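You operate a simulated robot arm through the tools that you are given. There is no shell and no other tool.

You are at the controls of a simulated two-armed robot. One attempt, no reset.

TASK
The light box is dimmed: turn it to FULL, read the tube again and put it in its tray.
Fine: 75 % or more is GOOD, less is HOLD; light off, hood open at the end.

It is judged by the outcome, as a careful person would: the job done as asked, and still so three seconds after it is handed in. It fails if anything else is knocked over, pushed out of place, dropped, spilled or broken.

THE ROBOT
Two 7-joint arms with fingered hands on one trunk that stands fixed in place. Base frame: the origin is at the foot of the trunk, x ahead of it, y to its left, z up; the work surface is at about z = 860. Readings come in mm, degrees, newtons and seconds.
The left shoulder is at [73, 154, 1234], the right one opposite. With the tool pointing down near the work surface each hand reaches from about 400 to 860 mm from the base axis, measured 20 degrees to its own side. Payload 4 kg a hand.
Tool frame (each hand has its own): the origin (TCP) lies between the finger pads and is the grasp point; the fingertips stand 30 mm ahead of it; z points along the fingers, y is the line along which they close. The gripper opens to 104 mm; its body begins 35 mm behind the TCP. The gripper is a hand of 3 fingers: y runs from the thumb to the fingers, the wrist lies at [-15, -104, -178] in the tool frame, and closing takes about 1.5 s.
Orientation is that of the tool frame in the base frame, as [roll, pitch, yaw] about the fixed x, y, z axes, in that order (R = Rz(yaw) Ry(pitch) Rx(roll)). With the fingers straight down and the wrist toward the robot, the tool's x, y and z point along [0, 1, 0], [1, 0, 0] and [0, 0, -1] of the base frame.

THE INTERFACE
- The arms move only by the tool apply_moves. It takes "left_targets", "right_targets" or both (then of equal length, played together; a hand with none holds still); each is one flat list of numbers, 6 for each row, row after row: the shift along the base's x, y, z in units of 50 mm (1.0 is 50 mm), then the turn, a rotation vector about the base's x, y, z in units of 8 degrees (1.0 is 8 degrees). In form: [x, y, z, ax, ay, az, x, y, z, ax, ay, az, ...]. A call has 1 to 20 rows; each row shifts and turns the commanded pose from where the row before left it. "left_grip" and "right_grip" are, for a hand that has rows, the finger opening in mm, from 0 to 104, set as the call begins (left out, the last holds). A call with a number of a shift or a turn outside -1 to 1 is refused whole. Each row takes 0.2 s and may step no farther than 50 mm and 8.6 degrees from the row before; otherwise, or with a gripper value out of range, the whole call is refused. Where a pose cannot be reached the arm comes as near as it can. A force on the tool above 70 N (or 10 N above the force at the start of the call, whichever is more), or a blocked arm, ends the call early, and 0.2 s more pass. The fingers move at their own pace (about 153 mm/s each) and stop on an object; they squeeze with about 30 N. The grip force told is the motor's: it shows also when the fingers shut on nothing. Time passes only in rows, and 0.2 s behind the last, so rows that do not move let the fingers close. The reply holds the time, the measured pose of the TCP, the force on the tool along the base axes, the opening and the grip force, in the units named above and with some noise, with the torque about the TCP (base axes, N m) and any sound that the robot's microphone picked up.
- Cameras (640 x 400 px; columns grow to the right, rows downward): "scene" is now at [126.8, -12.8, 1459.6]; the picture's right is [-0.10, -1.00, -0.00], its down [-0.67, 0.06, -0.74] and it looks along [0.74, -0.07, -0.67] (base axes); focal length 274 px, centre (320, 200). "left" rides on the left gripper at [-64, -94, -117] in its tool frame; the picture's right is [-0.72, -0.33, 0.61], its down [0.64, -0.65, 0.40] and it looks along [0.27, 0.68, 0.68] (tool axes); focal length 238 px, centre (320, 200). "right" rides on the right gripper at [64, -94, -117] in its tool frame; the picture's right is [-0.72, 0.33, -0.61], its down [-0.64, -0.65, 0.40] and it looks along [-0.27, 0.68, 0.68] (tool axes); focal length 238 px, centre (320, 200).
- snapshot(camera): a new picture of that camera. No time passes.
- move_column(by): slides the trunk up (or, below 0, down) by that many mm; the arms and the scene camera ride with it, the base frame stays. It gives what a move gives, with no picture.
- move_fingers(index, middle, thumb_bend, thumb_turn, hand): sets how far each is bent, from 0 (flat) to 1 (curled in); at 0.3 the hand is open as for a grip, at 0.7 the pads meet at the TCP. One left out holds its place. A second passes; each finger stops where it meets its share of the squeeze, and holds until it gets a number again. A gripper value or a shape takes the hand back. It gives what a move gives, with no picture; readings hold the bend of each and the force on the fingers (four entries, about 0 where the hand has none), thumb and palm. thumb_turn goes from beside the hand (0) to across from the fingers (1), as for a grip.
- grasp_type(shape, hand): the hand has 3 fingers and takes this shape, open, in about a second: jaw (thumb against the fingers, like two jaws); tri (thumb and two fingers); tip (a fingertip pinch); poke (one finger out to press); point (the index stretched); flat (the hand flat); cup (the hand cupped); fist (a fist). The gripper value then closes the fingers along that shape, each until it touches; the sizes above hold for jaw. It gives what a move gives, with no picture.
- aim_head(pan, tilt): turns the head with the scene camera to pan (to the left, within 86 degrees either way) and tilt (down, from -29 to 69), counted from straight ahead of the robot. It gives what a move gives.
- measure_at(camera, pixels): for up to 12 pixels [column, row] of the newest picture of that camera ("zoom" is the newest enlarged one), the place [x, y, z] in the base frame of the surface seen there, good to about 2 mm, but the place of the scene camera against the robot may be out by one fixed shift of up to 18 mm in any direction. No time passes.
- zoom(camera, box): a new picture of the part [left, top, right, bottom] of that camera's present view, enlarged. No time passes.
- sign_off(): hands the job in; it is judged then, once.

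Leave the grippers open and the arms clear of the work at the hand-in unless told otherwise.

The tools are called as a command line: name --argument value ..., lists and objects as JSON in quotes. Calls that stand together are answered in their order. apply_moves: Moves the arms, as the interface text tells. Its arguments: {"type":"object","properties":{"left_targets":{"type":"array"},"left_grip":{"type":"number"},"right_targets":{"type":"array"},"right_grip":{"type":"number"}},"required":[]} The other tools are called the same way: move_column (by) moves the trunk up or down; grasp_type (shape, hand) gives the hand a shape; move_fingers (index, middle, thumb_bend, thumb_turn, hand) moves the fingers one by one; aim_head (pan, tilt) turns the head that bears the scene camera; snapshot (camera) takes a picture; measure_at (camera, pixels) gives the place of the surface under pixels of a picture; zoom (camera, box) takes an enlarged picture of a part of a camera's view; sign_off () hands the job in.

At the start:

```text
time: 0.0
left_ee_pos: [601.5, 99.2, 1217.9]
left_tool_rot: [180.0, 0.0, 90.0]
left_ft_force: [-0.7, -0.2, -0.5]
left_moment: [0.01, 0.01, -0.02]
left_finger_gap: 103.7
left_grip_force: 0.0
left_shape: jaw
left_bend: [0.3, 0.3, 0.3, 0.98]
left_finger forces: [0.0, 0.0, 0.0, 0.0, 0.0, 0.0]
right_ee_pos: [453.7, -380.1, 1207.2]
right_tool_rot: [-179.8, 0.0, 90.1]
right_ft_force: [0.8, -0.4, 0.6]
right_moment: [0.01, 0.04, -0.01]
right_finger_gap: 103.5
right_grip_force: 0.1
right_shape: jaw
right_bend: [0.3, 0.3, 0.3, 0.98]
right_finger forces: [0.0, 0.0, 0.1, 0.0, 0.0, 0.0]
trunk travel left (down, up): [-650.0, 290.0]
head pan, tilt (commanded): [-5.5, 42.1]
```

scene: 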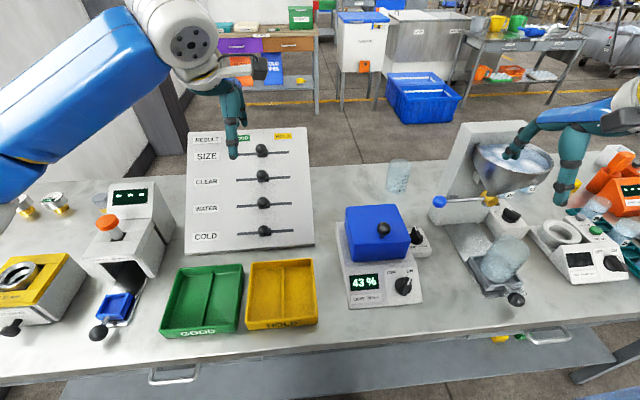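
right: 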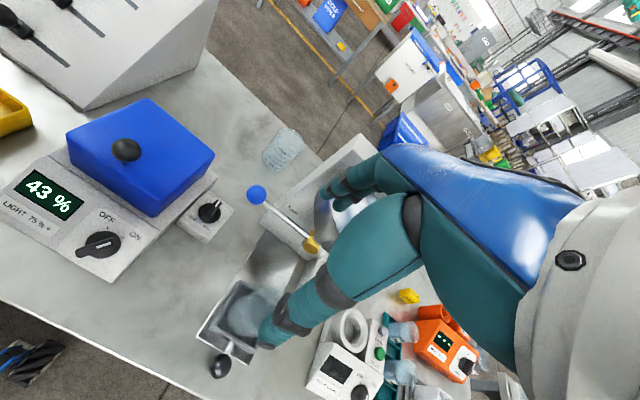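
left: 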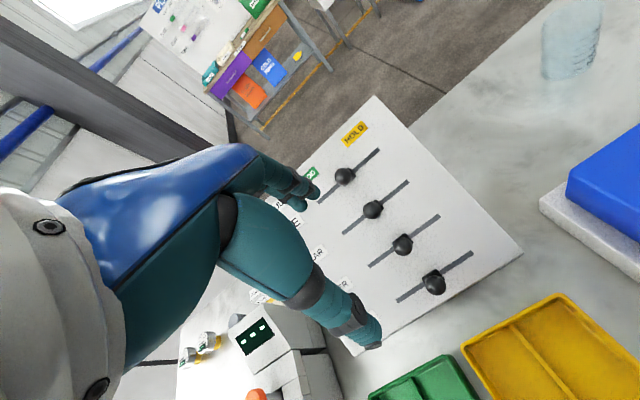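

I see a light box near (380,255) in the scene, reading 43 %, with a blue hood (black knob on top), a knob at its front (OFF/ON) and a small knob box at its side (417,240). I'll zoom in on these before moving.

zoom --camera "scene" --box '[320, 190, 450, 320]'

zoom --camera "right" --box '[0, 80, 260, 290]'

zoom --camera "scene" --box '[150, 110, 340, 350]'

```text
3.08 times, centred on (385, 255) of scene
```

zoom: 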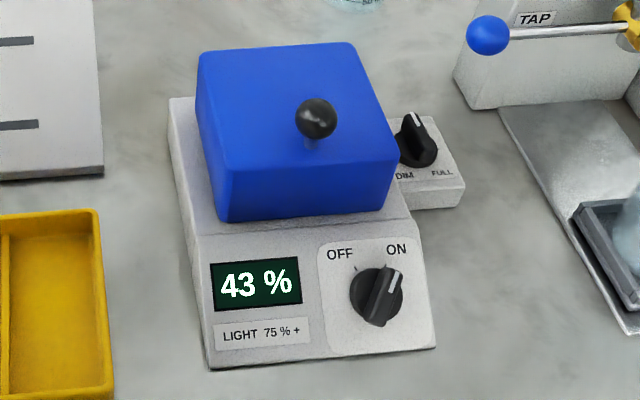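

```text
1.90 times, centred on (130, 185) of right
```

zoom: 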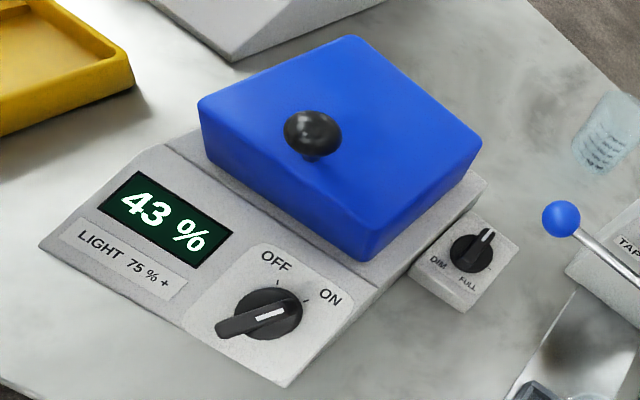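

```text
1.67 times, centred on (245, 230) of scene
```

zoom: 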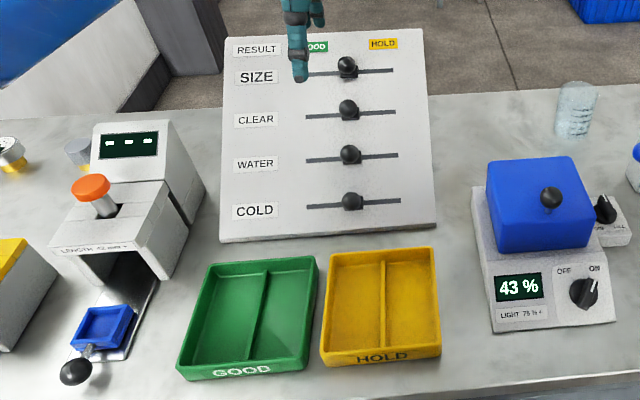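

The pictures show the light ON, the hood closed, and a DIM/FULL knob on a small box to the right of the unit. Next I'll take closer views of both knobs and check their positions with the right camera and the scene camera.

zoom --camera "right" --box '[170, 170, 250, 250]'

measure_at --camera "right" --pixels '[[126, 149], [208, 211], [98, 245], [70, 152], [158, 214], [215, 175], [116, 254], [183, 230], [230, 210], [10, 209], [208, 240], [150, 110]]'

measure_at --camera "scene" --pixels '[[384, 228], [419, 235], [404, 286], [351, 206], [364, 260], [399, 242], [354, 310], [415, 303], [394, 205], [414, 250], [220, 110], [380, 212]]'

```text
5.00 times, centred on (210, 210) of right
```

zoom: 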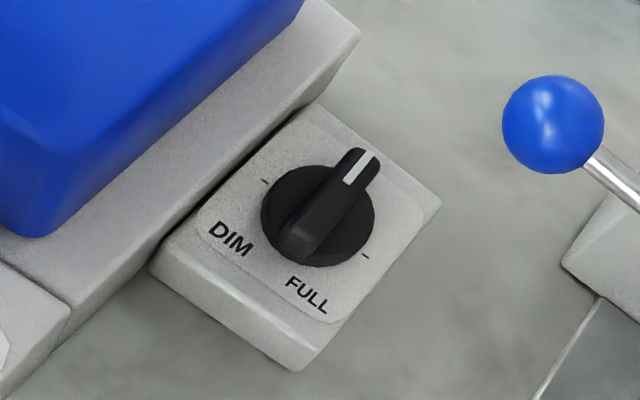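

```text
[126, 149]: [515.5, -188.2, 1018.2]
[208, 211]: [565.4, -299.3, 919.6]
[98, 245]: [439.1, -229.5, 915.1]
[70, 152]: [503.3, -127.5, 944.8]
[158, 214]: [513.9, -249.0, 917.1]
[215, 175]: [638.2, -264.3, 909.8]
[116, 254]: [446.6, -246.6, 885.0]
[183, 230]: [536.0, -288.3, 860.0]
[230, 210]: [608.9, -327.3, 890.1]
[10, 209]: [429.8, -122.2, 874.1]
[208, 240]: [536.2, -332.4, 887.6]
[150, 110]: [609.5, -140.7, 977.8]
```

```text
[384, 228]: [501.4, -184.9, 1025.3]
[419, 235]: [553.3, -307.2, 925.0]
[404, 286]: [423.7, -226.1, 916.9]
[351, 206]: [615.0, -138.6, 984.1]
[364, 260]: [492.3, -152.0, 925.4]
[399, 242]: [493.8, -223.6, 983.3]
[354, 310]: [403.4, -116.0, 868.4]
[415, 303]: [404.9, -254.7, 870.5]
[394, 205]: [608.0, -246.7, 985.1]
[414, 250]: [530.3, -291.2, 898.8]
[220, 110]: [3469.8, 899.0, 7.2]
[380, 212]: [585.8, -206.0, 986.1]
```

Compared with the right camera, the scene camera reads about 14 mm short in x and 7 mm high in z. I'll re-zoom on the DIM/FULL knob and measure its bar ends, its tick marks and the box top.

zoom --camera "right" --box '[170, 170, 250, 250]'

measure_at --camera "zoom" --pixels '[[362, 158], [340, 190], [300, 240], [262, 182], [365, 257], [230, 238], [305, 294], [370, 220], [275, 205], [318, 210], [553, 125], [420, 205]]'

```text
5.00 times, centred on (210, 210) of right
```

zoom: 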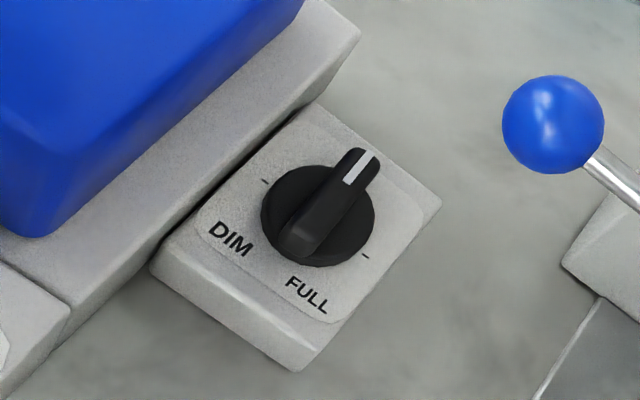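

```text
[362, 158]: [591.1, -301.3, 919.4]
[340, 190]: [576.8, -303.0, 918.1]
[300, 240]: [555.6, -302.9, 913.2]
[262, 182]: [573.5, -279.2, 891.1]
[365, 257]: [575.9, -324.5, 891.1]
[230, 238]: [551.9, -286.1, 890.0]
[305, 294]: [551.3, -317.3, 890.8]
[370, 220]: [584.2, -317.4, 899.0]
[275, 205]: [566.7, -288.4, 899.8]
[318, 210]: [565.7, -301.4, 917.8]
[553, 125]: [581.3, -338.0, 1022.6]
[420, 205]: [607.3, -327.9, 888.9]
```

The DIM/FULL knob is at about (569,-302), with its bar top at z≈918. The bar points straight ahead, with the DIM tick on the left and the FULL tick on the right. The blue ball of the tap lever seems to hang close by at (581,-338,1022). I'll check that from the scene camera and measure the trays.

zoom --camera "scene" --box '[400, 120, 560, 310]'

measure_at --camera "scene" --pixels '[[439, 202], [462, 201], [491, 199], [178, 332], [184, 272], [240, 266], [235, 325], [247, 327], [253, 264], [313, 262], [316, 321], [283, 290]]'

zoom --camera "right" --box '[40, 200, 140, 280]'

```text
2.11 times, centred on (480, 215) of scene
```

zoom: 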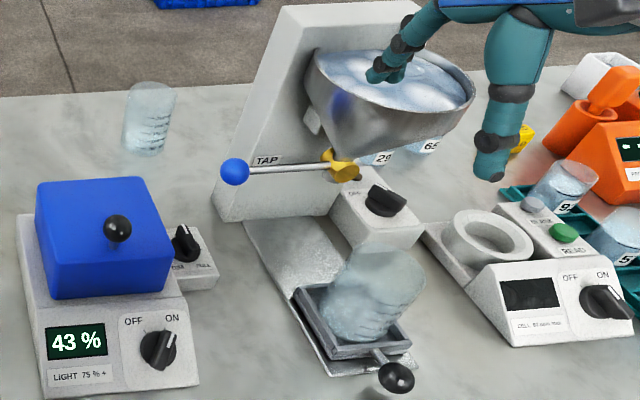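

```text
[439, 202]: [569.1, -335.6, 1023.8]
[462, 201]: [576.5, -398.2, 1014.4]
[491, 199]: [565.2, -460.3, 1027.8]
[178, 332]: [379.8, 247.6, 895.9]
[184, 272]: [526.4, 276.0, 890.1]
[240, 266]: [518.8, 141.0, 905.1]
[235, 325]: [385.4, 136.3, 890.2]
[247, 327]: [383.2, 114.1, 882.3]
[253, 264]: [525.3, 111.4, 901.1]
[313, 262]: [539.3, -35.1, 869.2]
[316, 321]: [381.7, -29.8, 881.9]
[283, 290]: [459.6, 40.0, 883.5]
```

```text
5.00 times, centred on (90, 240) of right
```

zoom: 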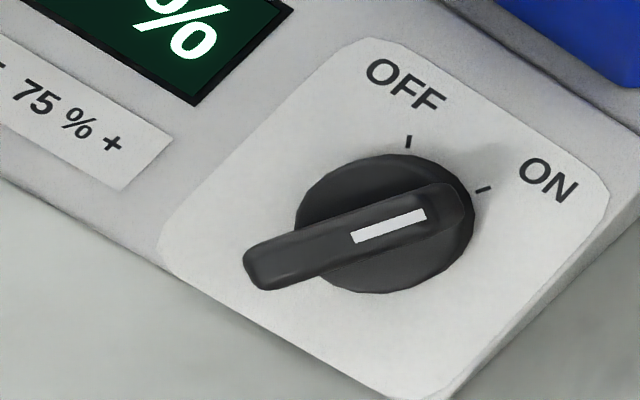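

The tap ball is confirmed close beside the dimmer knob, at about (585,-337,1020). I'll therefore push the dimmer bar with one finger from the robot side, staying clear of the tap. First I'll shape the right hand to "poke" in free air to see where the fingertip ends up.

grasp_type --hand "right" --shape "poke"

snapshot --camera "right"

snapshot --camera "scene"

zoom --camera "scene" --box '[480, 60, 640, 220]'

```text
time: 0.9
left_ee_pos: [600.4, 98.4, 1218.8]
left_tool_rot: [180.0, 0.0, 90.1]
left_ft_force: [-0.5, -0.1, -0.8]
left_moment: [0.02, 0.01, -0.01]
left_finger_gap: 103.6
left_grip_force: 0.0
left_shape: jaw
left_bend: [0.3, 0.3, 0.3, 0.98]
left_finger forces: [0.1, 0.0, 0.1, 0.0, 0.1, 0.0]
right_ee_pos: [450.5, -379.7, 1207.9]
right_tool_rot: [-180.0, 0.0, 90.0]
right_ft_force: [-0.5, -0.2, -1.0]
right_moment: [0.0, 0.02, 0.01]
right_finger_gap: 0.2
right_grip_force: 0.0
right_shape: poke
right_bend: [0.7, 0.7, 1.0, 1.0]
right_finger forces: [0.1, 0.0, 0.1, 0.0, 0.0, 0.0]
trunk travel left (down, up): [-650.0, 290.0]
head pan, tilt (commanded): [-5.5, 42.1]
```

```text
taken
```

right: 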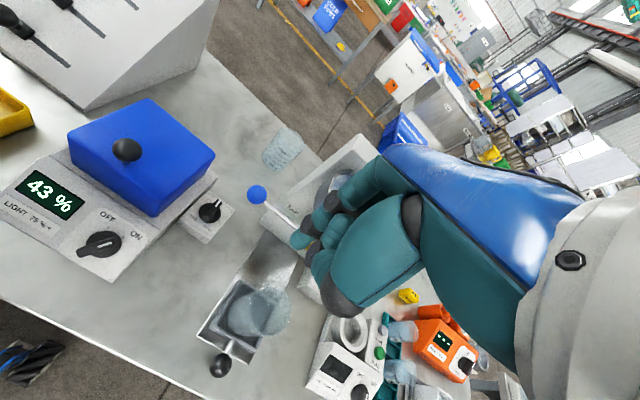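

```text
taken
```

scene: 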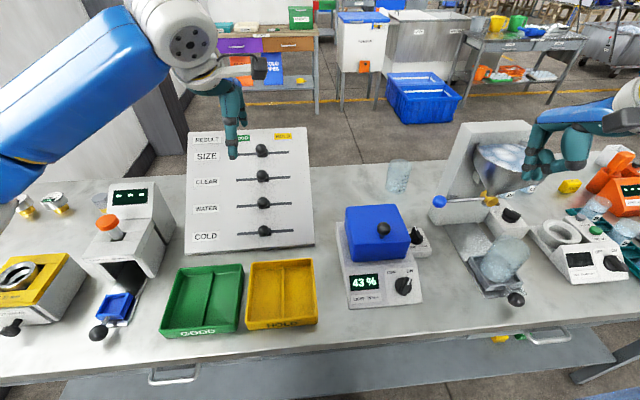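

```text
2.50 times, centred on (560, 140) of scene
```

zoom: 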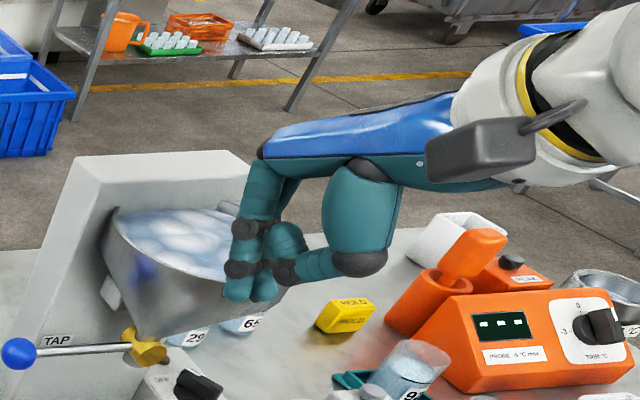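

In "poke", both fingers come down side by side with the thumb folded behind. I'll measure the fingertips in the zoomed scene picture at (238,292) and (265,292), and other hand points, against the known TCP.

measure_at --camera "zoom" --pixels '[[238, 297], [265, 297], [240, 268], [265, 262], [248, 228], [262, 180], [280, 235], [360, 260], [360, 200], [480, 160], [20, 352], [265, 145]]'

measure_at --camera "right" --pixels '[[298, 240], [312, 246], [345, 245], [345, 300], [370, 175], [330, 205], [257, 194], [410, 210]]'

zoom --camera "right" --box '[220, 130, 440, 330]'

```text
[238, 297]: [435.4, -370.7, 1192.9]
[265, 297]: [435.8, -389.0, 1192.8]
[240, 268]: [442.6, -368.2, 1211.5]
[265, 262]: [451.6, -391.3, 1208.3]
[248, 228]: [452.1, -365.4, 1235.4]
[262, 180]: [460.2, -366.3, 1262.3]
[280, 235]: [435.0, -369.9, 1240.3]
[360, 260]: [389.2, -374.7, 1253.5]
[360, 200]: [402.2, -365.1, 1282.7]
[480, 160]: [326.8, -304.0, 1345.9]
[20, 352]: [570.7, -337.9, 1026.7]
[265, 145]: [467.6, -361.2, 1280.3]
```

```text
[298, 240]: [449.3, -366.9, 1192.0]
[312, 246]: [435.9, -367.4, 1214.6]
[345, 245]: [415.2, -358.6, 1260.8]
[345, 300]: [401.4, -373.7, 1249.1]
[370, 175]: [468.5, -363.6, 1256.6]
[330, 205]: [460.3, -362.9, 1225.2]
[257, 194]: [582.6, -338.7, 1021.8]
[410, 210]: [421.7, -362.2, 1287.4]
```

```text
2.00 times, centred on (330, 230) of right
```

zoom: 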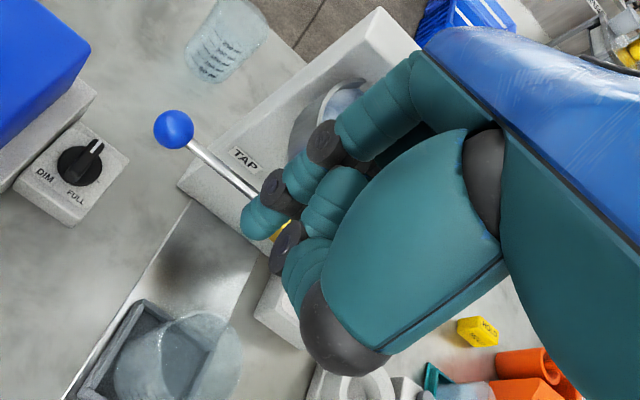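

The finger block is about 40 mm wide and centred on the TCP, with the tip face about 18 mm ahead of it. Before planning the path I'll measure what lies between the dim box and the tap: the tray edge at (200,330), the cup at (230,315) and the ball handle at (220,365).

measure_at --camera "right" --pixels '[[200, 328], [248, 283], [220, 365], [232, 310], [238, 300], [255, 320], [190, 265], [230, 262], [198, 348], [315, 200], [282, 217], [150, 200]]'

zoom --camera "right" --box '[160, 180, 340, 390]'

```text
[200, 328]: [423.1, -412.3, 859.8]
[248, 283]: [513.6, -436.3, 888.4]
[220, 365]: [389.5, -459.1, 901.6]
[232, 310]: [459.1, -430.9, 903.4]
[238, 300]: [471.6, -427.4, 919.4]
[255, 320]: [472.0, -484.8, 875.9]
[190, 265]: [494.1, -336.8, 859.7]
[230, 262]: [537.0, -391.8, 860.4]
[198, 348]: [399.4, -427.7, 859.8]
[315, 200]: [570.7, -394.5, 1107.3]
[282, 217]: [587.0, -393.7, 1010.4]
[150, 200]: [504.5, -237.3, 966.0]
```

```text
1.90 times, centred on (250, 285) of right
```

zoom: 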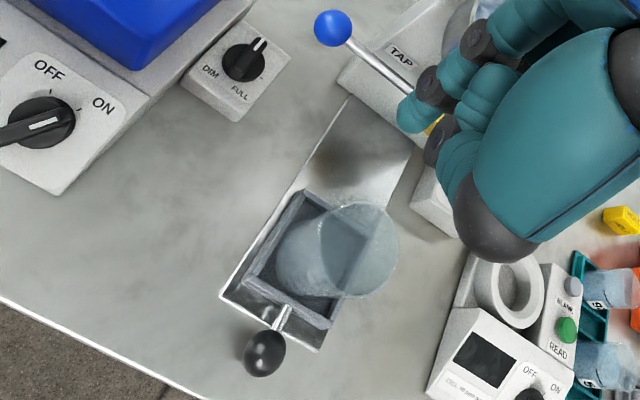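

The space around (480,-335) is clear, since the water tray starts at y≈-410. I'll tilt the right hand so the fingers point forward and down, and bring it to about (470,-335,1100).

apply_moves --right_targets '[0.0975, 0.2235, -0.54, 0, -0.78, 0, 0.0975, 0.2235, -0.54, 0, -0.78, 0, 0.0975, 0.2235, -0.54, 0, -0.78, 0, 0.0975, 0.2235, -0.54, 0, -0.78, 0]'

snapshot --camera "right"

snapshot --camera "scene"

```text
time: 1.9
left_ee_pos: [600.4, 98.5, 1218.1]
left_tool_rot: [180.0, 0.0, 90.1]
left_ft_force: [0.2, 0.2, 0.9]
left_moment: [0.01, -0.03, 0.01]
left_finger_gap: 103.7
left_grip_force: 0.0
left_shape: jaw
left_bend: [0.3, 0.3, 0.3, 0.98]
left_finger forces: [0.0, 0.1, 0.1, 0.0, 0.0, 0.1]
right_ee_pos: [471.8, -335.7, 1100.3]
right_tool_rot: [154.8, -0.1, 90.0]
right_ft_force: [-0.2, -0.2, -0.7]
right_moment: [-0.05, 0.03, 0.01]
right_finger_gap: 0.0
right_grip_force: 0.1
right_shape: poke
right_bend: [0.7, 0.7, 1.0, 1.0]
right_finger forces: [0.0, 0.0, 0.0, 0.0, 0.1, 0.0]
trunk travel left (down, up): [-650.0, 290.0]
head pan, tilt (commanded): [-5.5, 42.1]
```

```text
taken
```

right: 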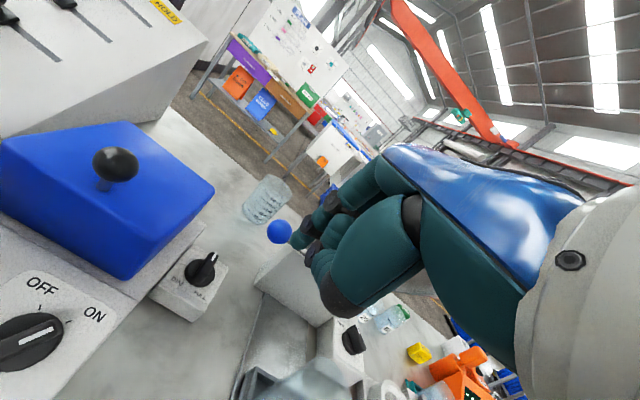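

```text
taken
```

scene: 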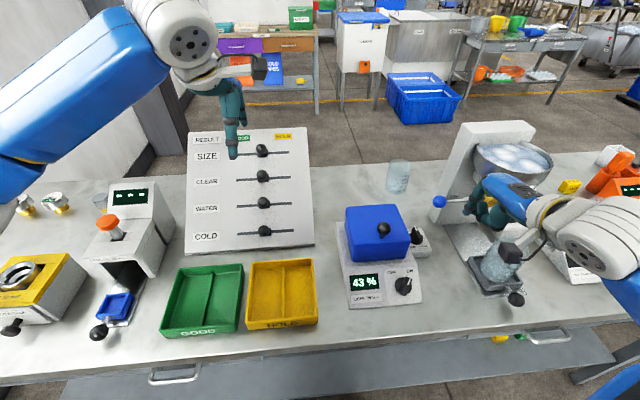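

The reach is as commanded. I'll measure the dimmer knob again from this closer view, zoomed around (200,270).

zoom --camera "right" --box '[140, 220, 250, 330]'

measure_at --camera "zoom" --pixels '[[410, 195], [380, 225], [350, 260], [280, 300], [325, 310], [270, 270], [395, 300], [450, 290], [300, 240], [430, 190], [335, 285], [360, 320]]'

```text
3.64 times, centred on (195, 275) of right
```

zoom: 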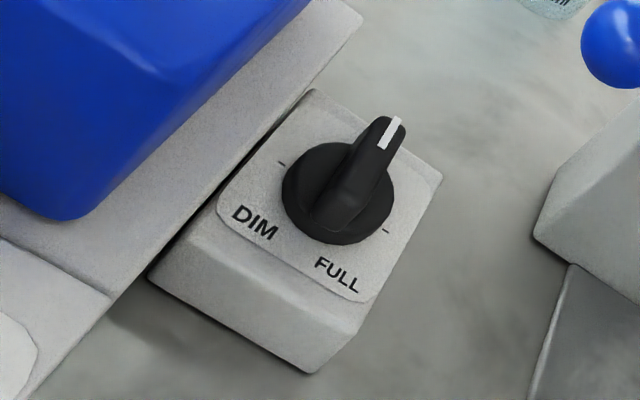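

```text
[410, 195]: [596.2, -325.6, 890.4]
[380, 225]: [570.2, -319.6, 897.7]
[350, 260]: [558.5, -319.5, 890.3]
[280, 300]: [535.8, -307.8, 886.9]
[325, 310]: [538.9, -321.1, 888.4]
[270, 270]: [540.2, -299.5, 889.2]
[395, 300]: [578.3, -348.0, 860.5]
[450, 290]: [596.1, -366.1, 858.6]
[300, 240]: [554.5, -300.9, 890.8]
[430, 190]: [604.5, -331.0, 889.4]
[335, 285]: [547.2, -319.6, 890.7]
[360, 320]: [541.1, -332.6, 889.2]
```

My pixels missed the bar, so I'll measure the bar tip at (393,125), its sides, the disc edges and the ticks in this same zoom.

measure_at --camera "zoom" --pixels '[[392, 123], [378, 150], [360, 180], [335, 215], [320, 205], [352, 218], [283, 195], [392, 205], [330, 242], [282, 164], [386, 231], [310, 165]]'

```text
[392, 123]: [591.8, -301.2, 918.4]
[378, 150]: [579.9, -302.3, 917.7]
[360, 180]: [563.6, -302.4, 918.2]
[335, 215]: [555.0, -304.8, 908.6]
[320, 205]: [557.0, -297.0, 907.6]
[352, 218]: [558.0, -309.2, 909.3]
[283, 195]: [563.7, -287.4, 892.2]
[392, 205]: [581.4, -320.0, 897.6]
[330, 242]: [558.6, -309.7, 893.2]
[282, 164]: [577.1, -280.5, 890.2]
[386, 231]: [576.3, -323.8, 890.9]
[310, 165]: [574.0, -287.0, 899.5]
```

The knob centre is about (575,-302), with the bar spanning x 555–592 and z 900–918. I'll check where my fingertips are in the same view before going down.

zoom --camera "right" --box '[260, 180, 380, 300]'

measure_at --camera "zoom" --pixels '[[165, 190], [160, 200], [175, 195], [190, 185], [170, 210], [240, 245], [225, 240], [250, 275], [215, 150], [270, 120]]'

```text
3.33 times, centred on (320, 240) of right
```

zoom: 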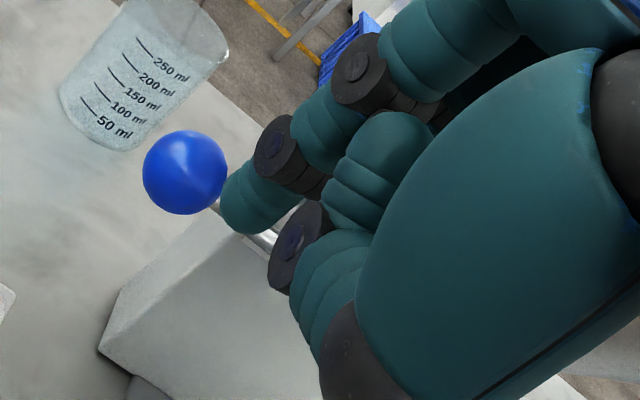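

```text
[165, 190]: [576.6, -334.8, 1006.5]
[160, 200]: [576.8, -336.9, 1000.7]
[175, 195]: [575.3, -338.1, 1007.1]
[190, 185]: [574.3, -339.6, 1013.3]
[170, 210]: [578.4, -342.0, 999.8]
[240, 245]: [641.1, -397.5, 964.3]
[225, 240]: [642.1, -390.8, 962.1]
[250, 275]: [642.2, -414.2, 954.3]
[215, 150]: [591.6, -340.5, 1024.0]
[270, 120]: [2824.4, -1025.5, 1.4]
```

The ball's near surface is at x≈574. I'll measure my fingertip at (245,222) and the folded thumb's joint at (300,245) and lower edge at (305,300) in this zoom, to be sure the thumb doesn't hang lower than the finger.

measure_at --camera "zoom" --pixels '[[245, 224], [232, 195], [250, 200], [270, 200], [285, 215], [295, 245], [285, 285], [310, 310], [325, 350], [370, 190], [275, 150], [350, 70]]'

```text
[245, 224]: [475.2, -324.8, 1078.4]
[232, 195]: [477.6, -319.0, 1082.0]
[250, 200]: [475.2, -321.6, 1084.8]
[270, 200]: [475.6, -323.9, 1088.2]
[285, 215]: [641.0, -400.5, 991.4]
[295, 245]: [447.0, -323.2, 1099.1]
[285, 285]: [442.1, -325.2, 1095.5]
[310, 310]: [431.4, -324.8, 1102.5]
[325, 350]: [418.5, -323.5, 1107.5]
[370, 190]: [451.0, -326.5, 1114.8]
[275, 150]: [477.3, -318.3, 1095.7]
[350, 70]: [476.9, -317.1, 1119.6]
```

In this pose the finger's last joint hangs vertical at about TCP+(3,+8.5), with its lower end about 24 mm below the TCP, and the knuckles would pass close to the tap ball. I'll tilt another 15° and move to about (505,-337,1000), which keeps the knuckles some 30 mm clear of the ball, then re-measure.

apply_moves --right_targets '[0.22, 0, -0.66, 0, -0.625, 0, 0.22, 0, -0.66, 0, -0.625, 0, 0.22, 0, -0.66, 0, -0.625, 0]'

zoom --camera "right" --box '[180, 150, 380, 310]'

zoom --camera "scene" --box '[330, 160, 530, 310]'

```text
time: 2.7
left_ee_pos: [599.9, 98.8, 1219.5]
left_tool_rot: [-180.0, 0.0, 90.0]
left_ft_force: [-0.4, -1.6, -0.2]
left_moment: [0.0, 0.0, 0.02]
left_finger_gap: 103.7
left_grip_force: 0.0
left_shape: jaw
left_bend: [0.3, 0.3, 0.3, 0.98]
left_finger forces: [0.1, 0.0, 0.1, 0.0, 0.0, 0.0]
right_ee_pos: [502.7, -334.0, 1001.4]
right_tool_rot: [140.0, 0.1, 90.1]
right_ft_force: [1.1, -0.4, 1.9]
right_moment: [-0.04, -0.01, -0.01]
right_finger_gap: 0.0
right_grip_force: 0.1
right_shape: poke
right_bend: [0.7, 0.7, 1.0, 1.0]
right_finger forces: [0.0, 0.0, 0.1, 0.0, 0.0, 0.1]
trunk travel left (down, up): [-650.0, 290.0]
head pan, tilt (commanded): [-5.5, 42.1]
```

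```text
2.50 times, centred on (280, 230) of right
```

zoom: 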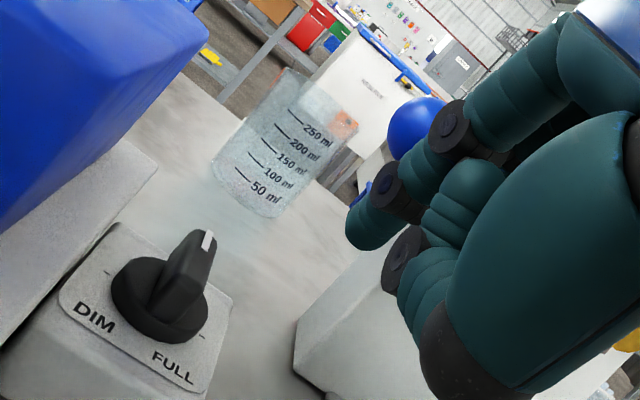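

```text
2.67 times, centred on (430, 235) of scene
```

zoom: 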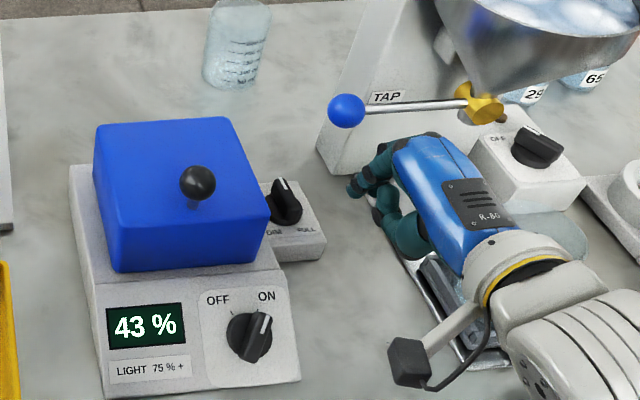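

I'll take the right zoom again so the measurements belong to it, then measure the fingertip around (360,240), the thumb, and the knob.

zoom --camera "right" --box '[180, 150, 380, 310]'

measure_at --camera "zoom" --pixels '[[352, 225], [358, 244], [375, 235], [372, 190], [430, 135], [385, 285], [405, 310], [430, 360], [398, 150], [207, 238], [185, 270], [155, 300]]'

```text
2.50 times, centred on (280, 230) of right
```

zoom: 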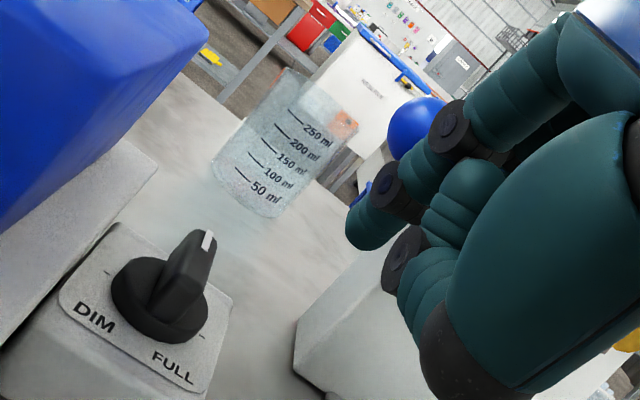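

```text
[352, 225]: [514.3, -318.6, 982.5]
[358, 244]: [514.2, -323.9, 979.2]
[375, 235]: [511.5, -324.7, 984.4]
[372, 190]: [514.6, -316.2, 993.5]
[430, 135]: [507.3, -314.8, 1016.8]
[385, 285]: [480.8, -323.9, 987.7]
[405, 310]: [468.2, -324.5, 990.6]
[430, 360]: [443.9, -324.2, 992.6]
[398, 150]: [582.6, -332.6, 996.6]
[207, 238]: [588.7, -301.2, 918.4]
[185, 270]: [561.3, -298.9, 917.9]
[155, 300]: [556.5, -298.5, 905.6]
```

The fingertip centre is at TCP+(9..10, +8.5), with its bottom about 24 mm below the TCP. I'll lower to z≈928 at x≈504, which is still in front of the dim box, and then look.

apply_moves --right_targets '[0.02, -0.03, -0.73, 0, 0, 0, 0.02, -0.03, -0.73, 0, 0, 0, 0, 0, 0, 0, 0, 0]'

zoom --camera "right" --box '[180, 150, 380, 310]'

measure_at --camera "zoom" --pixels '[[352, 225], [358, 244], [372, 190], [385, 285], [405, 310], [430, 360]]'

```text
time: 3.5
left_ee_pos: [599.2, 98.0, 1219.0]
left_tool_rot: [-180.0, 0.0, 90.0]
left_ft_force: [0.0, -0.2, -0.4]
left_moment: [0.01, 0.0, 0.0]
left_finger_gap: 103.7
left_grip_force: 0.0
left_shape: jaw
left_bend: [0.3, 0.3, 0.3, 0.98]
left_finger forces: [0.0, 0.0, 0.0, 0.1, 0.1, 0.0]
right_ee_pos: [504.5, -336.2, 927.8]
right_tool_rot: [140.0, 0.0, 90.0]
right_ft_force: [0.5, 1.1, 0.4]
right_moment: [-0.02, -0.03, 0.0]
right_finger_gap: 0.1
right_grip_force: 0.1
right_shape: poke
right_bend: [0.7, 0.7, 1.0, 1.0]
right_finger forces: [0.0, 0.0, 0.0, 0.0, 0.0, 0.1]
trunk travel left (down, up): [-650.0, 290.0]
head pan, tilt (commanded): [-5.5, 42.1]
```

```text
2.50 times, centred on (280, 230) of right
```

zoom: 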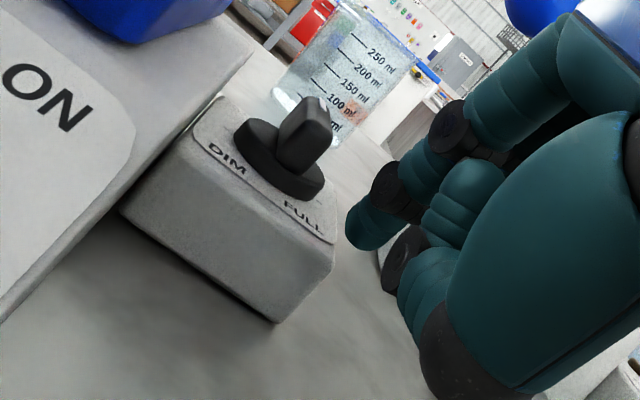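

```text
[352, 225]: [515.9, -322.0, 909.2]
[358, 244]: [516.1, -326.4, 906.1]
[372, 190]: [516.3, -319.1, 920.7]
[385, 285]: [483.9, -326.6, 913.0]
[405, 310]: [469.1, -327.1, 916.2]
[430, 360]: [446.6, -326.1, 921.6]
```

The fingertip bottom is at z≈905, above the disc (899) and below the bar top (918). I'll move forward 46 mm so the finger sits beside the right side of the bar's near end.

apply_moves --right_targets '[0.46, -0.02, 0, 0, 0, 0, 0.46, 0, 0, 0, 0, 0, 0, 0, 0, 0, 0, 0]'

zoom --camera "right" --box '[180, 150, 380, 310]'

zoom --camera "scene" --box '[330, 160, 530, 310]'

```text
time: 4.3
left_ee_pos: [598.8, 100.3, 1219.3]
left_tool_rot: [180.0, 0.1, 89.9]
left_ft_force: [-0.1, 0.7, -0.3]
left_moment: [0.0, 0.0, -0.01]
left_finger_gap: 103.6
left_grip_force: 0.1
left_shape: jaw
left_bend: [0.3, 0.3, 0.3, 0.98]
left_finger forces: [0.1, 0.1, 0.0, 0.0, 0.0, 0.1]
right_ee_pos: [551.5, -339.4, 930.3]
right_tool_rot: [140.0, 0.0, 90.0]
right_ft_force: [-1.2, 1.4, -0.3]
right_moment: [-0.01, 0.0, 0.01]
right_finger_gap: 0.1
right_grip_force: 0.2
right_shape: poke
right_bend: [0.7, 0.7, 1.0, 1.0]
right_finger forces: [0.0, 0.0, 0.0, 0.1, 0.0, 0.0]
trunk travel left (down, up): [-650.0, 290.0]
head pan, tilt (commanded): [-5.5, 42.1]
```

```text
2.50 times, centred on (280, 230) of right
```

zoom: 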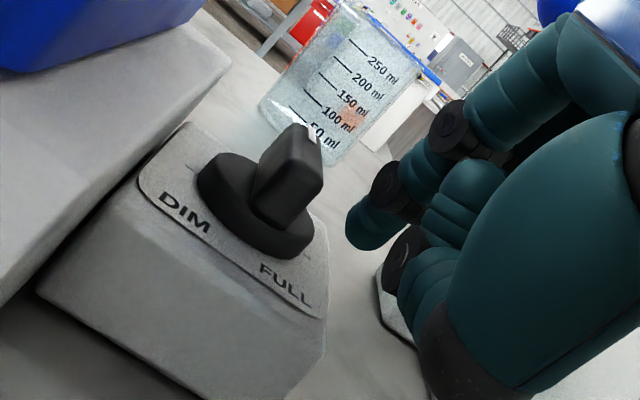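

```text
2.67 times, centred on (430, 235) of scene
```

zoom: 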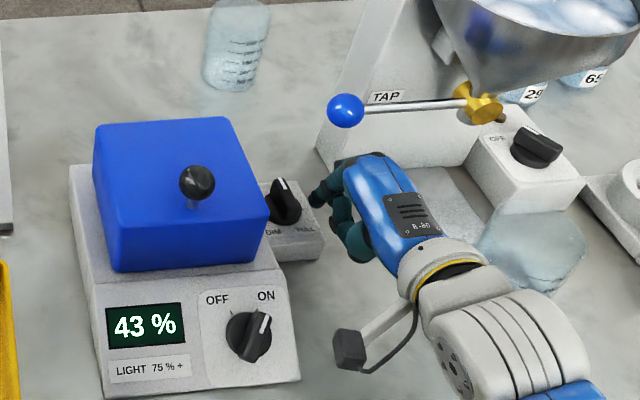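

The finger is beside the bar with the fingertip at about (561,-330). I'll push gently to the left along the arc for the first ~30° of clockwise turn, then check the force and picture.

apply_moves --right_targets '[0, 0.14, 0, 0, 0, 0, 0, 0.1, 0, 0, 0, 0, -0.06, 0.1, 0, 0, 0, 0, -0.05, 0.1, 0, 0, 0, 0, 0, 0, 0, 0, 0, 0]'

zoom --camera "right" --box '[180, 150, 380, 310]'

zoom --camera "scene" --box '[330, 160, 530, 310]'

```text
time: 5.5
left_ee_pos: [600.4, 97.8, 1218.6]
left_tool_rot: [-180.0, 0.0, 90.1]
left_ft_force: [-0.5, -0.6, 0.3]
left_moment: [-0.01, 0.05, -0.03]
left_finger_gap: 103.7
left_grip_force: 0.0
left_shape: jaw
left_bend: [0.3, 0.3, 0.3, 0.98]
left_finger forces: [0.0, 0.1, 0.0, 0.1, 0.0, 0.0]
right_ee_pos: [545.9, -318.3, 927.6]
right_tool_rot: [140.0, 0.1, 89.9]
right_ft_force: [-1.5, -2.8, -2.1]
right_moment: [0.0, 0.05, -0.06]
right_finger_gap: 0.2
right_grip_force: 0.0
right_shape: poke
right_bend: [0.7, 0.7, 1.0, 1.0]
right_finger forces: [3.5, 0.1, 0.0, 0.0, 0.0, 0.1]
trunk travel left (down, up): [-650.0, 290.0]
head pan, tilt (commanded): [-5.5, 42.1]
```

```text
2.50 times, centred on (280, 230) of right
```

zoom: 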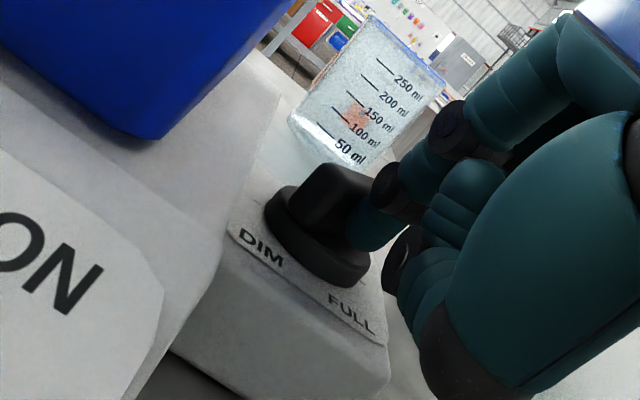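

```text
2.67 times, centred on (430, 235) of scene
```

zoom: 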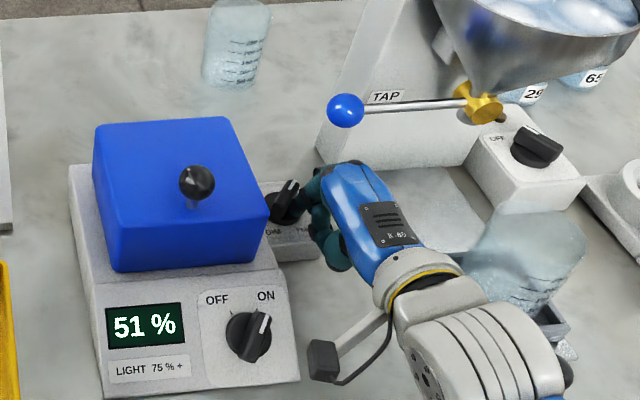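

The knob is turning with light force and the reading has gone from 43 % to 51 %. I'll carry on along the arc toward about -90°.

apply_moves --right_targets '[0, 0.11, 0, 0, 0, 0, 0, 0.1, 0, 0, 0, 0, 0.04, 0.1, 0, 0, 0, 0, 0.05, 0.08, 0, 0, 0, 0, 0, 0, 0, 0, 0, 0]'

zoom --camera "right" --box '[180, 150, 380, 310]'

zoom --camera "scene" --box '[330, 160, 530, 310]'

```text
time: 6.7
left_ee_pos: [596.0, 97.1, 1219.8]
left_tool_rot: [179.7, 0.0, 90.1]
left_ft_force: [0.2, 0.7, -0.1]
left_moment: [-0.03, 0.0, 0.01]
left_finger_gap: 103.7
left_grip_force: 0.0
left_shape: jaw
left_bend: [0.3, 0.3, 0.3, 0.98]
left_finger forces: [0.0, 0.0, 0.1, 0.0, 0.0, 0.0]
right_ee_pos: [546.8, -298.9, 929.1]
right_tool_rot: [139.8, 0.0, 90.0]
right_ft_force: [-20.2, -6.0, 1.6]
right_moment: [-0.15, 0.18, -0.28]
right_finger_gap: 0.0
right_grip_force: 0.1
right_shape: poke
right_bend: [0.7, 0.7, 1.0, 1.0]
right_finger forces: [3.5, 16.8, 0.0, 0.0, 0.0, 0.0]
trunk travel left (down, up): [-650.0, 290.0]
head pan, tilt (commanded): [-5.5, 42.1]
```

```text
2.50 times, centred on (280, 230) of right
```

zoom: 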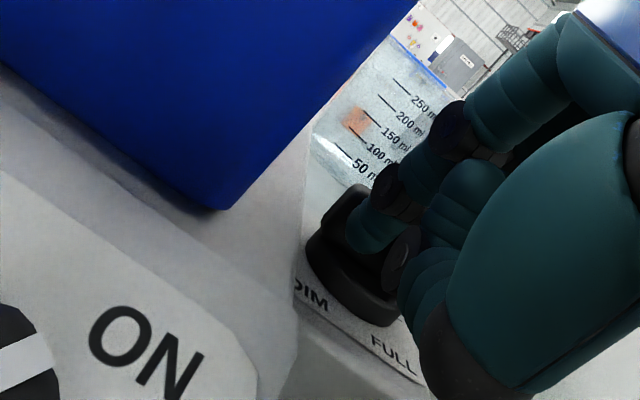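

```text
2.67 times, centred on (430, 235) of scene
```

zoom: 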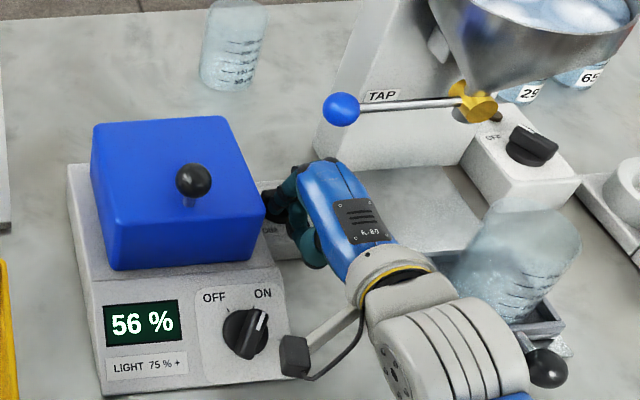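

The reading is 56 % and the force reached -20 N in x, now mostly on the second finger. I'll back off 25 mm straight toward the robot to see where the bar stands.

apply_moves --right_targets '[-0.25, 0, 0, 0, 0, 0, -0.35, 0, 0, 0, 0, 0, 0, 0, 0, 0, 0, 0]'

zoom --camera "scene" --box '[370, 190, 470, 270]'

zoom --camera "right" --box '[180, 150, 380, 310]'

```text
time: 7.5
left_ee_pos: [599.4, 99.4, 1219.9]
left_tool_rot: [-180.0, 0.0, 90.1]
left_ft_force: [-0.6, -1.4, -0.2]
left_moment: [0.01, 0.0, 0.03]
left_finger_gap: 103.5
left_grip_force: 0.0
left_shape: jaw
left_bend: [0.3, 0.3, 0.3, 0.98]
left_finger forces: [0.0, 0.1, 0.1, 0.0, 0.0, 0.1]
right_ee_pos: [519.6, -297.5, 928.6]
right_tool_rot: [140.1, -0.1, 90.1]
right_ft_force: [0.2, -0.8, 0.4]
right_moment: [0.0, 0.03, -0.01]
right_finger_gap: 0.0
right_grip_force: 0.0
right_shape: poke
right_bend: [0.7, 0.7, 1.0, 1.0]
right_finger forces: [0.0, 0.0, 0.1, 0.1, 0.0, 0.1]
trunk travel left (down, up): [-650.0, 290.0]
head pan, tilt (commanded): [-5.5, 42.1]
```

```text
5.00 times, centred on (420, 230) of scene
```

zoom: 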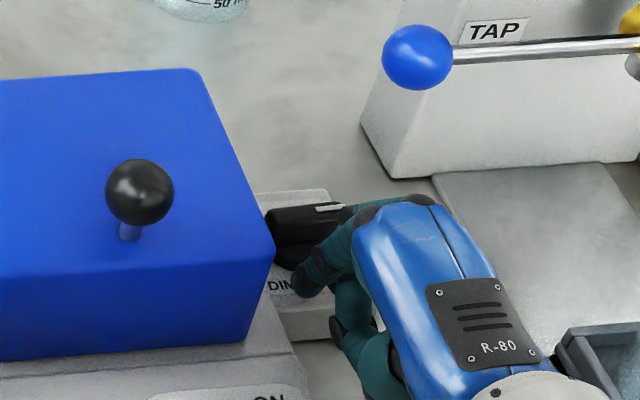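

```text
2.50 times, centred on (280, 230) of right
```

zoom: 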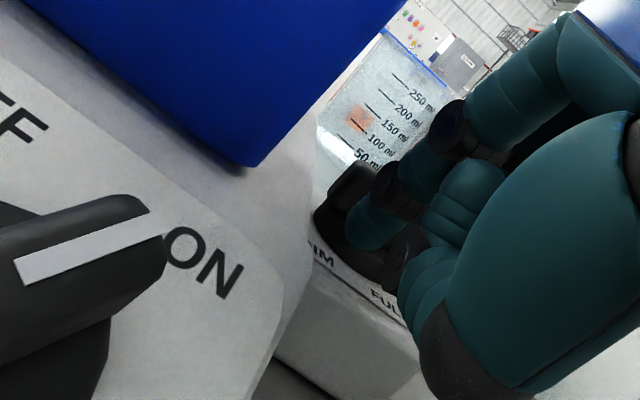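

The white mark now points right, toward FULL. I'll back off further, and to the right, so the whole knob and display are visible.

apply_moves --right_targets '[-0.8, -0.3, 0, 0, 0, 0, -0.3, -0.6, 0.3, 0, 0, 0, 0, 0, 0.5, 0, 0, 0, 0, 0, 0, 0, 0, 0]'

zoom --camera "scene" --box '[330, 190, 450, 310]'

zoom --camera "right" --box '[140, 180, 300, 310]'

```text
time: 8.5
left_ee_pos: [599.4, 98.6, 1219.0]
left_tool_rot: [-179.9, 0.0, 90.0]
left_ft_force: [0.2, -0.7, 0.9]
left_moment: [0.0, -0.05, 0.0]
left_finger_gap: 103.8
left_grip_force: 0.1
left_shape: jaw
left_bend: [0.3, 0.3, 0.3, 0.98]
left_finger forces: [0.1, 0.1, 0.0, 0.0, 0.1, 0.1]
right_ee_pos: [463.2, -340.7, 970.4]
right_tool_rot: [140.0, -0.1, 90.0]
right_ft_force: [-0.7, 0.1, 0.2]
right_moment: [-0.04, 0.0, 0.04]
right_finger_gap: 0.1
right_grip_force: 0.0
right_shape: poke
right_bend: [0.7, 0.7, 1.0, 1.0]
right_finger forces: [0.0, 0.0, 0.0, 0.0, 0.1, 0.0]
trunk travel left (down, up): [-650.0, 290.0]
head pan, tilt (commanded): [-5.5, 42.1]
```

```text
3.33 times, centred on (390, 250) of scene
```

zoom: 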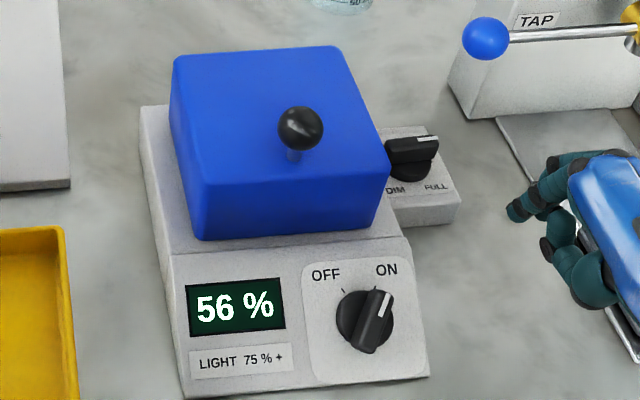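

```text
3.08 times, centred on (220, 245) of right
```

zoom: 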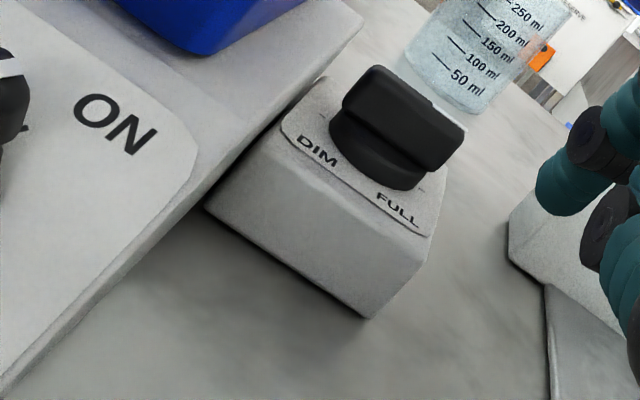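

The bar now lies across toward the FULL tick, the hood is shut and the light is on. The display says 56 %. I'll measure the bar's line, with ends near (352,90) and (450,150) in this zoom, to be sure it is fully at FULL.

measure_at --camera "zoom" --pixels '[[360, 90], [380, 102], [400, 115], [420, 130], [440, 145], [448, 155], [355, 105], [430, 160], [372, 70], [460, 128], [422, 190], [328, 117]]'

zoom --camera "scene" --box '[395, 215, 445, 265]'

```text
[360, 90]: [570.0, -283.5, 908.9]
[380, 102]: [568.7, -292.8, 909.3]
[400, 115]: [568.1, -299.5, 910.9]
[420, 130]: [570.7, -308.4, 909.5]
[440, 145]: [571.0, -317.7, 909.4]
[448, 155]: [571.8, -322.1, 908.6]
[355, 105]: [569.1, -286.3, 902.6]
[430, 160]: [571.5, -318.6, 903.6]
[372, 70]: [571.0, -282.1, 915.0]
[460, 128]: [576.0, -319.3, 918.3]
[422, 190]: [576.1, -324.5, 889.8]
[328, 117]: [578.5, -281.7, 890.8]
```

```text
8.00 times, centred on (420, 240) of scene
```

zoom: 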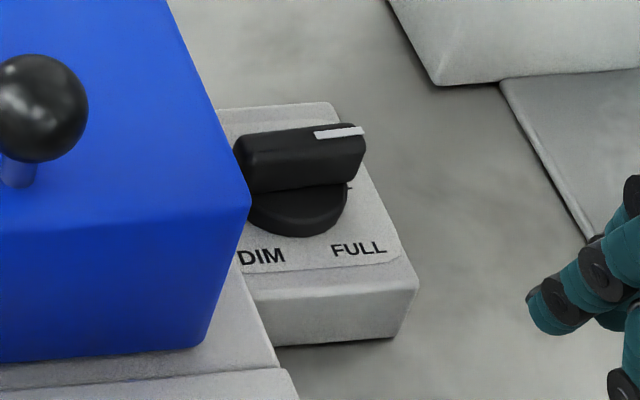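

The bar's near face runs from (570,-283) to (572,-322), so it is within 2–3° of the FULL tick. I'll wait about a second to see whether the reading settles.

apply_moves --right_targets '[0, 0, 0, 0, 0, 0, 0, 0, 0, 0, 0, 0, 0, 0, 0, 0, 0, 0, 0, 0, 0, 0, 0, 0, 0, 0, 0, 0, 0, 0]'

zoom --camera "scene" --box '[330, 190, 450, 310]'

measure_at --camera "zoom" --pixels '[[395, 220], [375, 230], [405, 235], [390, 180], [412, 270], [380, 225], [140, 110], [165, 240], [185, 385], [300, 45], [175, 60], [205, 235]]'

```text
time: 9.7
left_ee_pos: [600.6, 99.1, 1219.1]
left_tool_rot: [180.0, 0.0, 90.0]
left_ft_force: [0.1, 0.1, -0.1]
left_moment: [0.0, 0.01, 0.01]
left_finger_gap: 103.6
left_grip_force: 0.1
left_shape: jaw
left_bend: [0.3, 0.3, 0.3, 0.98]
left_finger forces: [0.0, 0.1, 0.0, 0.1, 0.0, 0.0]
right_ee_pos: [464.1, -341.5, 969.8]
right_tool_rot: [140.0, 0.1, 90.0]
right_ft_force: [-0.5, -0.8, -0.4]
right_moment: [-0.01, 0.02, -0.04]
right_finger_gap: 0.0
right_grip_force: 0.2
right_shape: poke
right_bend: [0.7, 0.7, 1.0, 1.0]
right_finger forces: [0.0, 0.1, 0.0, 0.1, 0.0, 0.1]
trunk travel left (down, up): [-650.0, 290.0]
head pan, tilt (commanded): [-5.5, 42.1]
```

```text
3.33 times, centred on (390, 250) of scene
```

zoom: 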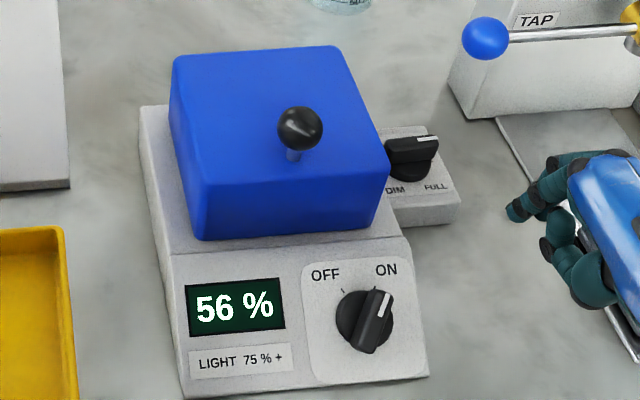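

```text
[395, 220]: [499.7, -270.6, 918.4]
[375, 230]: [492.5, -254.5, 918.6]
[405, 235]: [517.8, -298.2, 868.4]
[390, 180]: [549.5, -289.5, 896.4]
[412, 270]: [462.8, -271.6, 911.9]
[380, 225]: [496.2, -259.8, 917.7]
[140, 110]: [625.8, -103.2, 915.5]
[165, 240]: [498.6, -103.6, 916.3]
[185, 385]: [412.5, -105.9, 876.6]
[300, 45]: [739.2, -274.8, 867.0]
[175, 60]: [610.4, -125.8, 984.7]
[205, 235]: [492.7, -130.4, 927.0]
```

The reading holds at 56 %. Before I trust it I want to be sure the knob is against its FULL end, so I'll check the clearance between the unit's right edge and the knob for one more gentle push on the bar's left end.

zoom --camera "right" --box '[140, 180, 300, 310]'

measure_at --camera "zoom" --pixels '[[355, 22], [340, 35], [310, 65], [280, 95], [250, 125], [200, 50], [215, 45], [290, 5], [285, 125], [300, 105], [320, 85], [340, 70]]'

```text
3.08 times, centred on (220, 245) of right
```

zoom: 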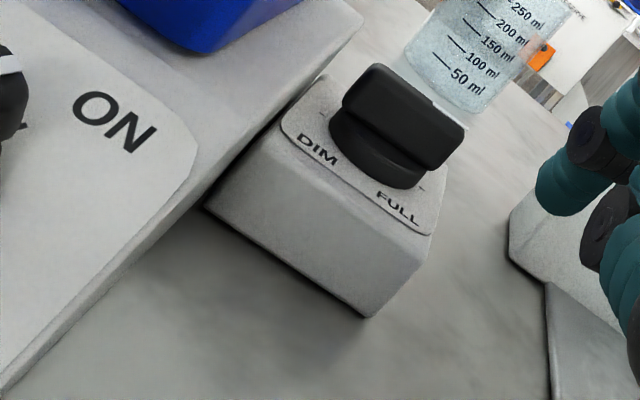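

```text
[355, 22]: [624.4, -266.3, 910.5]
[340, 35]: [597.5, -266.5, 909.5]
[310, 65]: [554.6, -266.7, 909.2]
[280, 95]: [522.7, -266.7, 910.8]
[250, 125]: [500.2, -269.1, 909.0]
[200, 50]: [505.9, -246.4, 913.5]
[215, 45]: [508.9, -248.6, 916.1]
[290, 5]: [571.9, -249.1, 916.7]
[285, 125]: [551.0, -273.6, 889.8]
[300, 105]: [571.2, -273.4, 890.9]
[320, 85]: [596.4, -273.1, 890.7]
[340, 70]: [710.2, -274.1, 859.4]
```

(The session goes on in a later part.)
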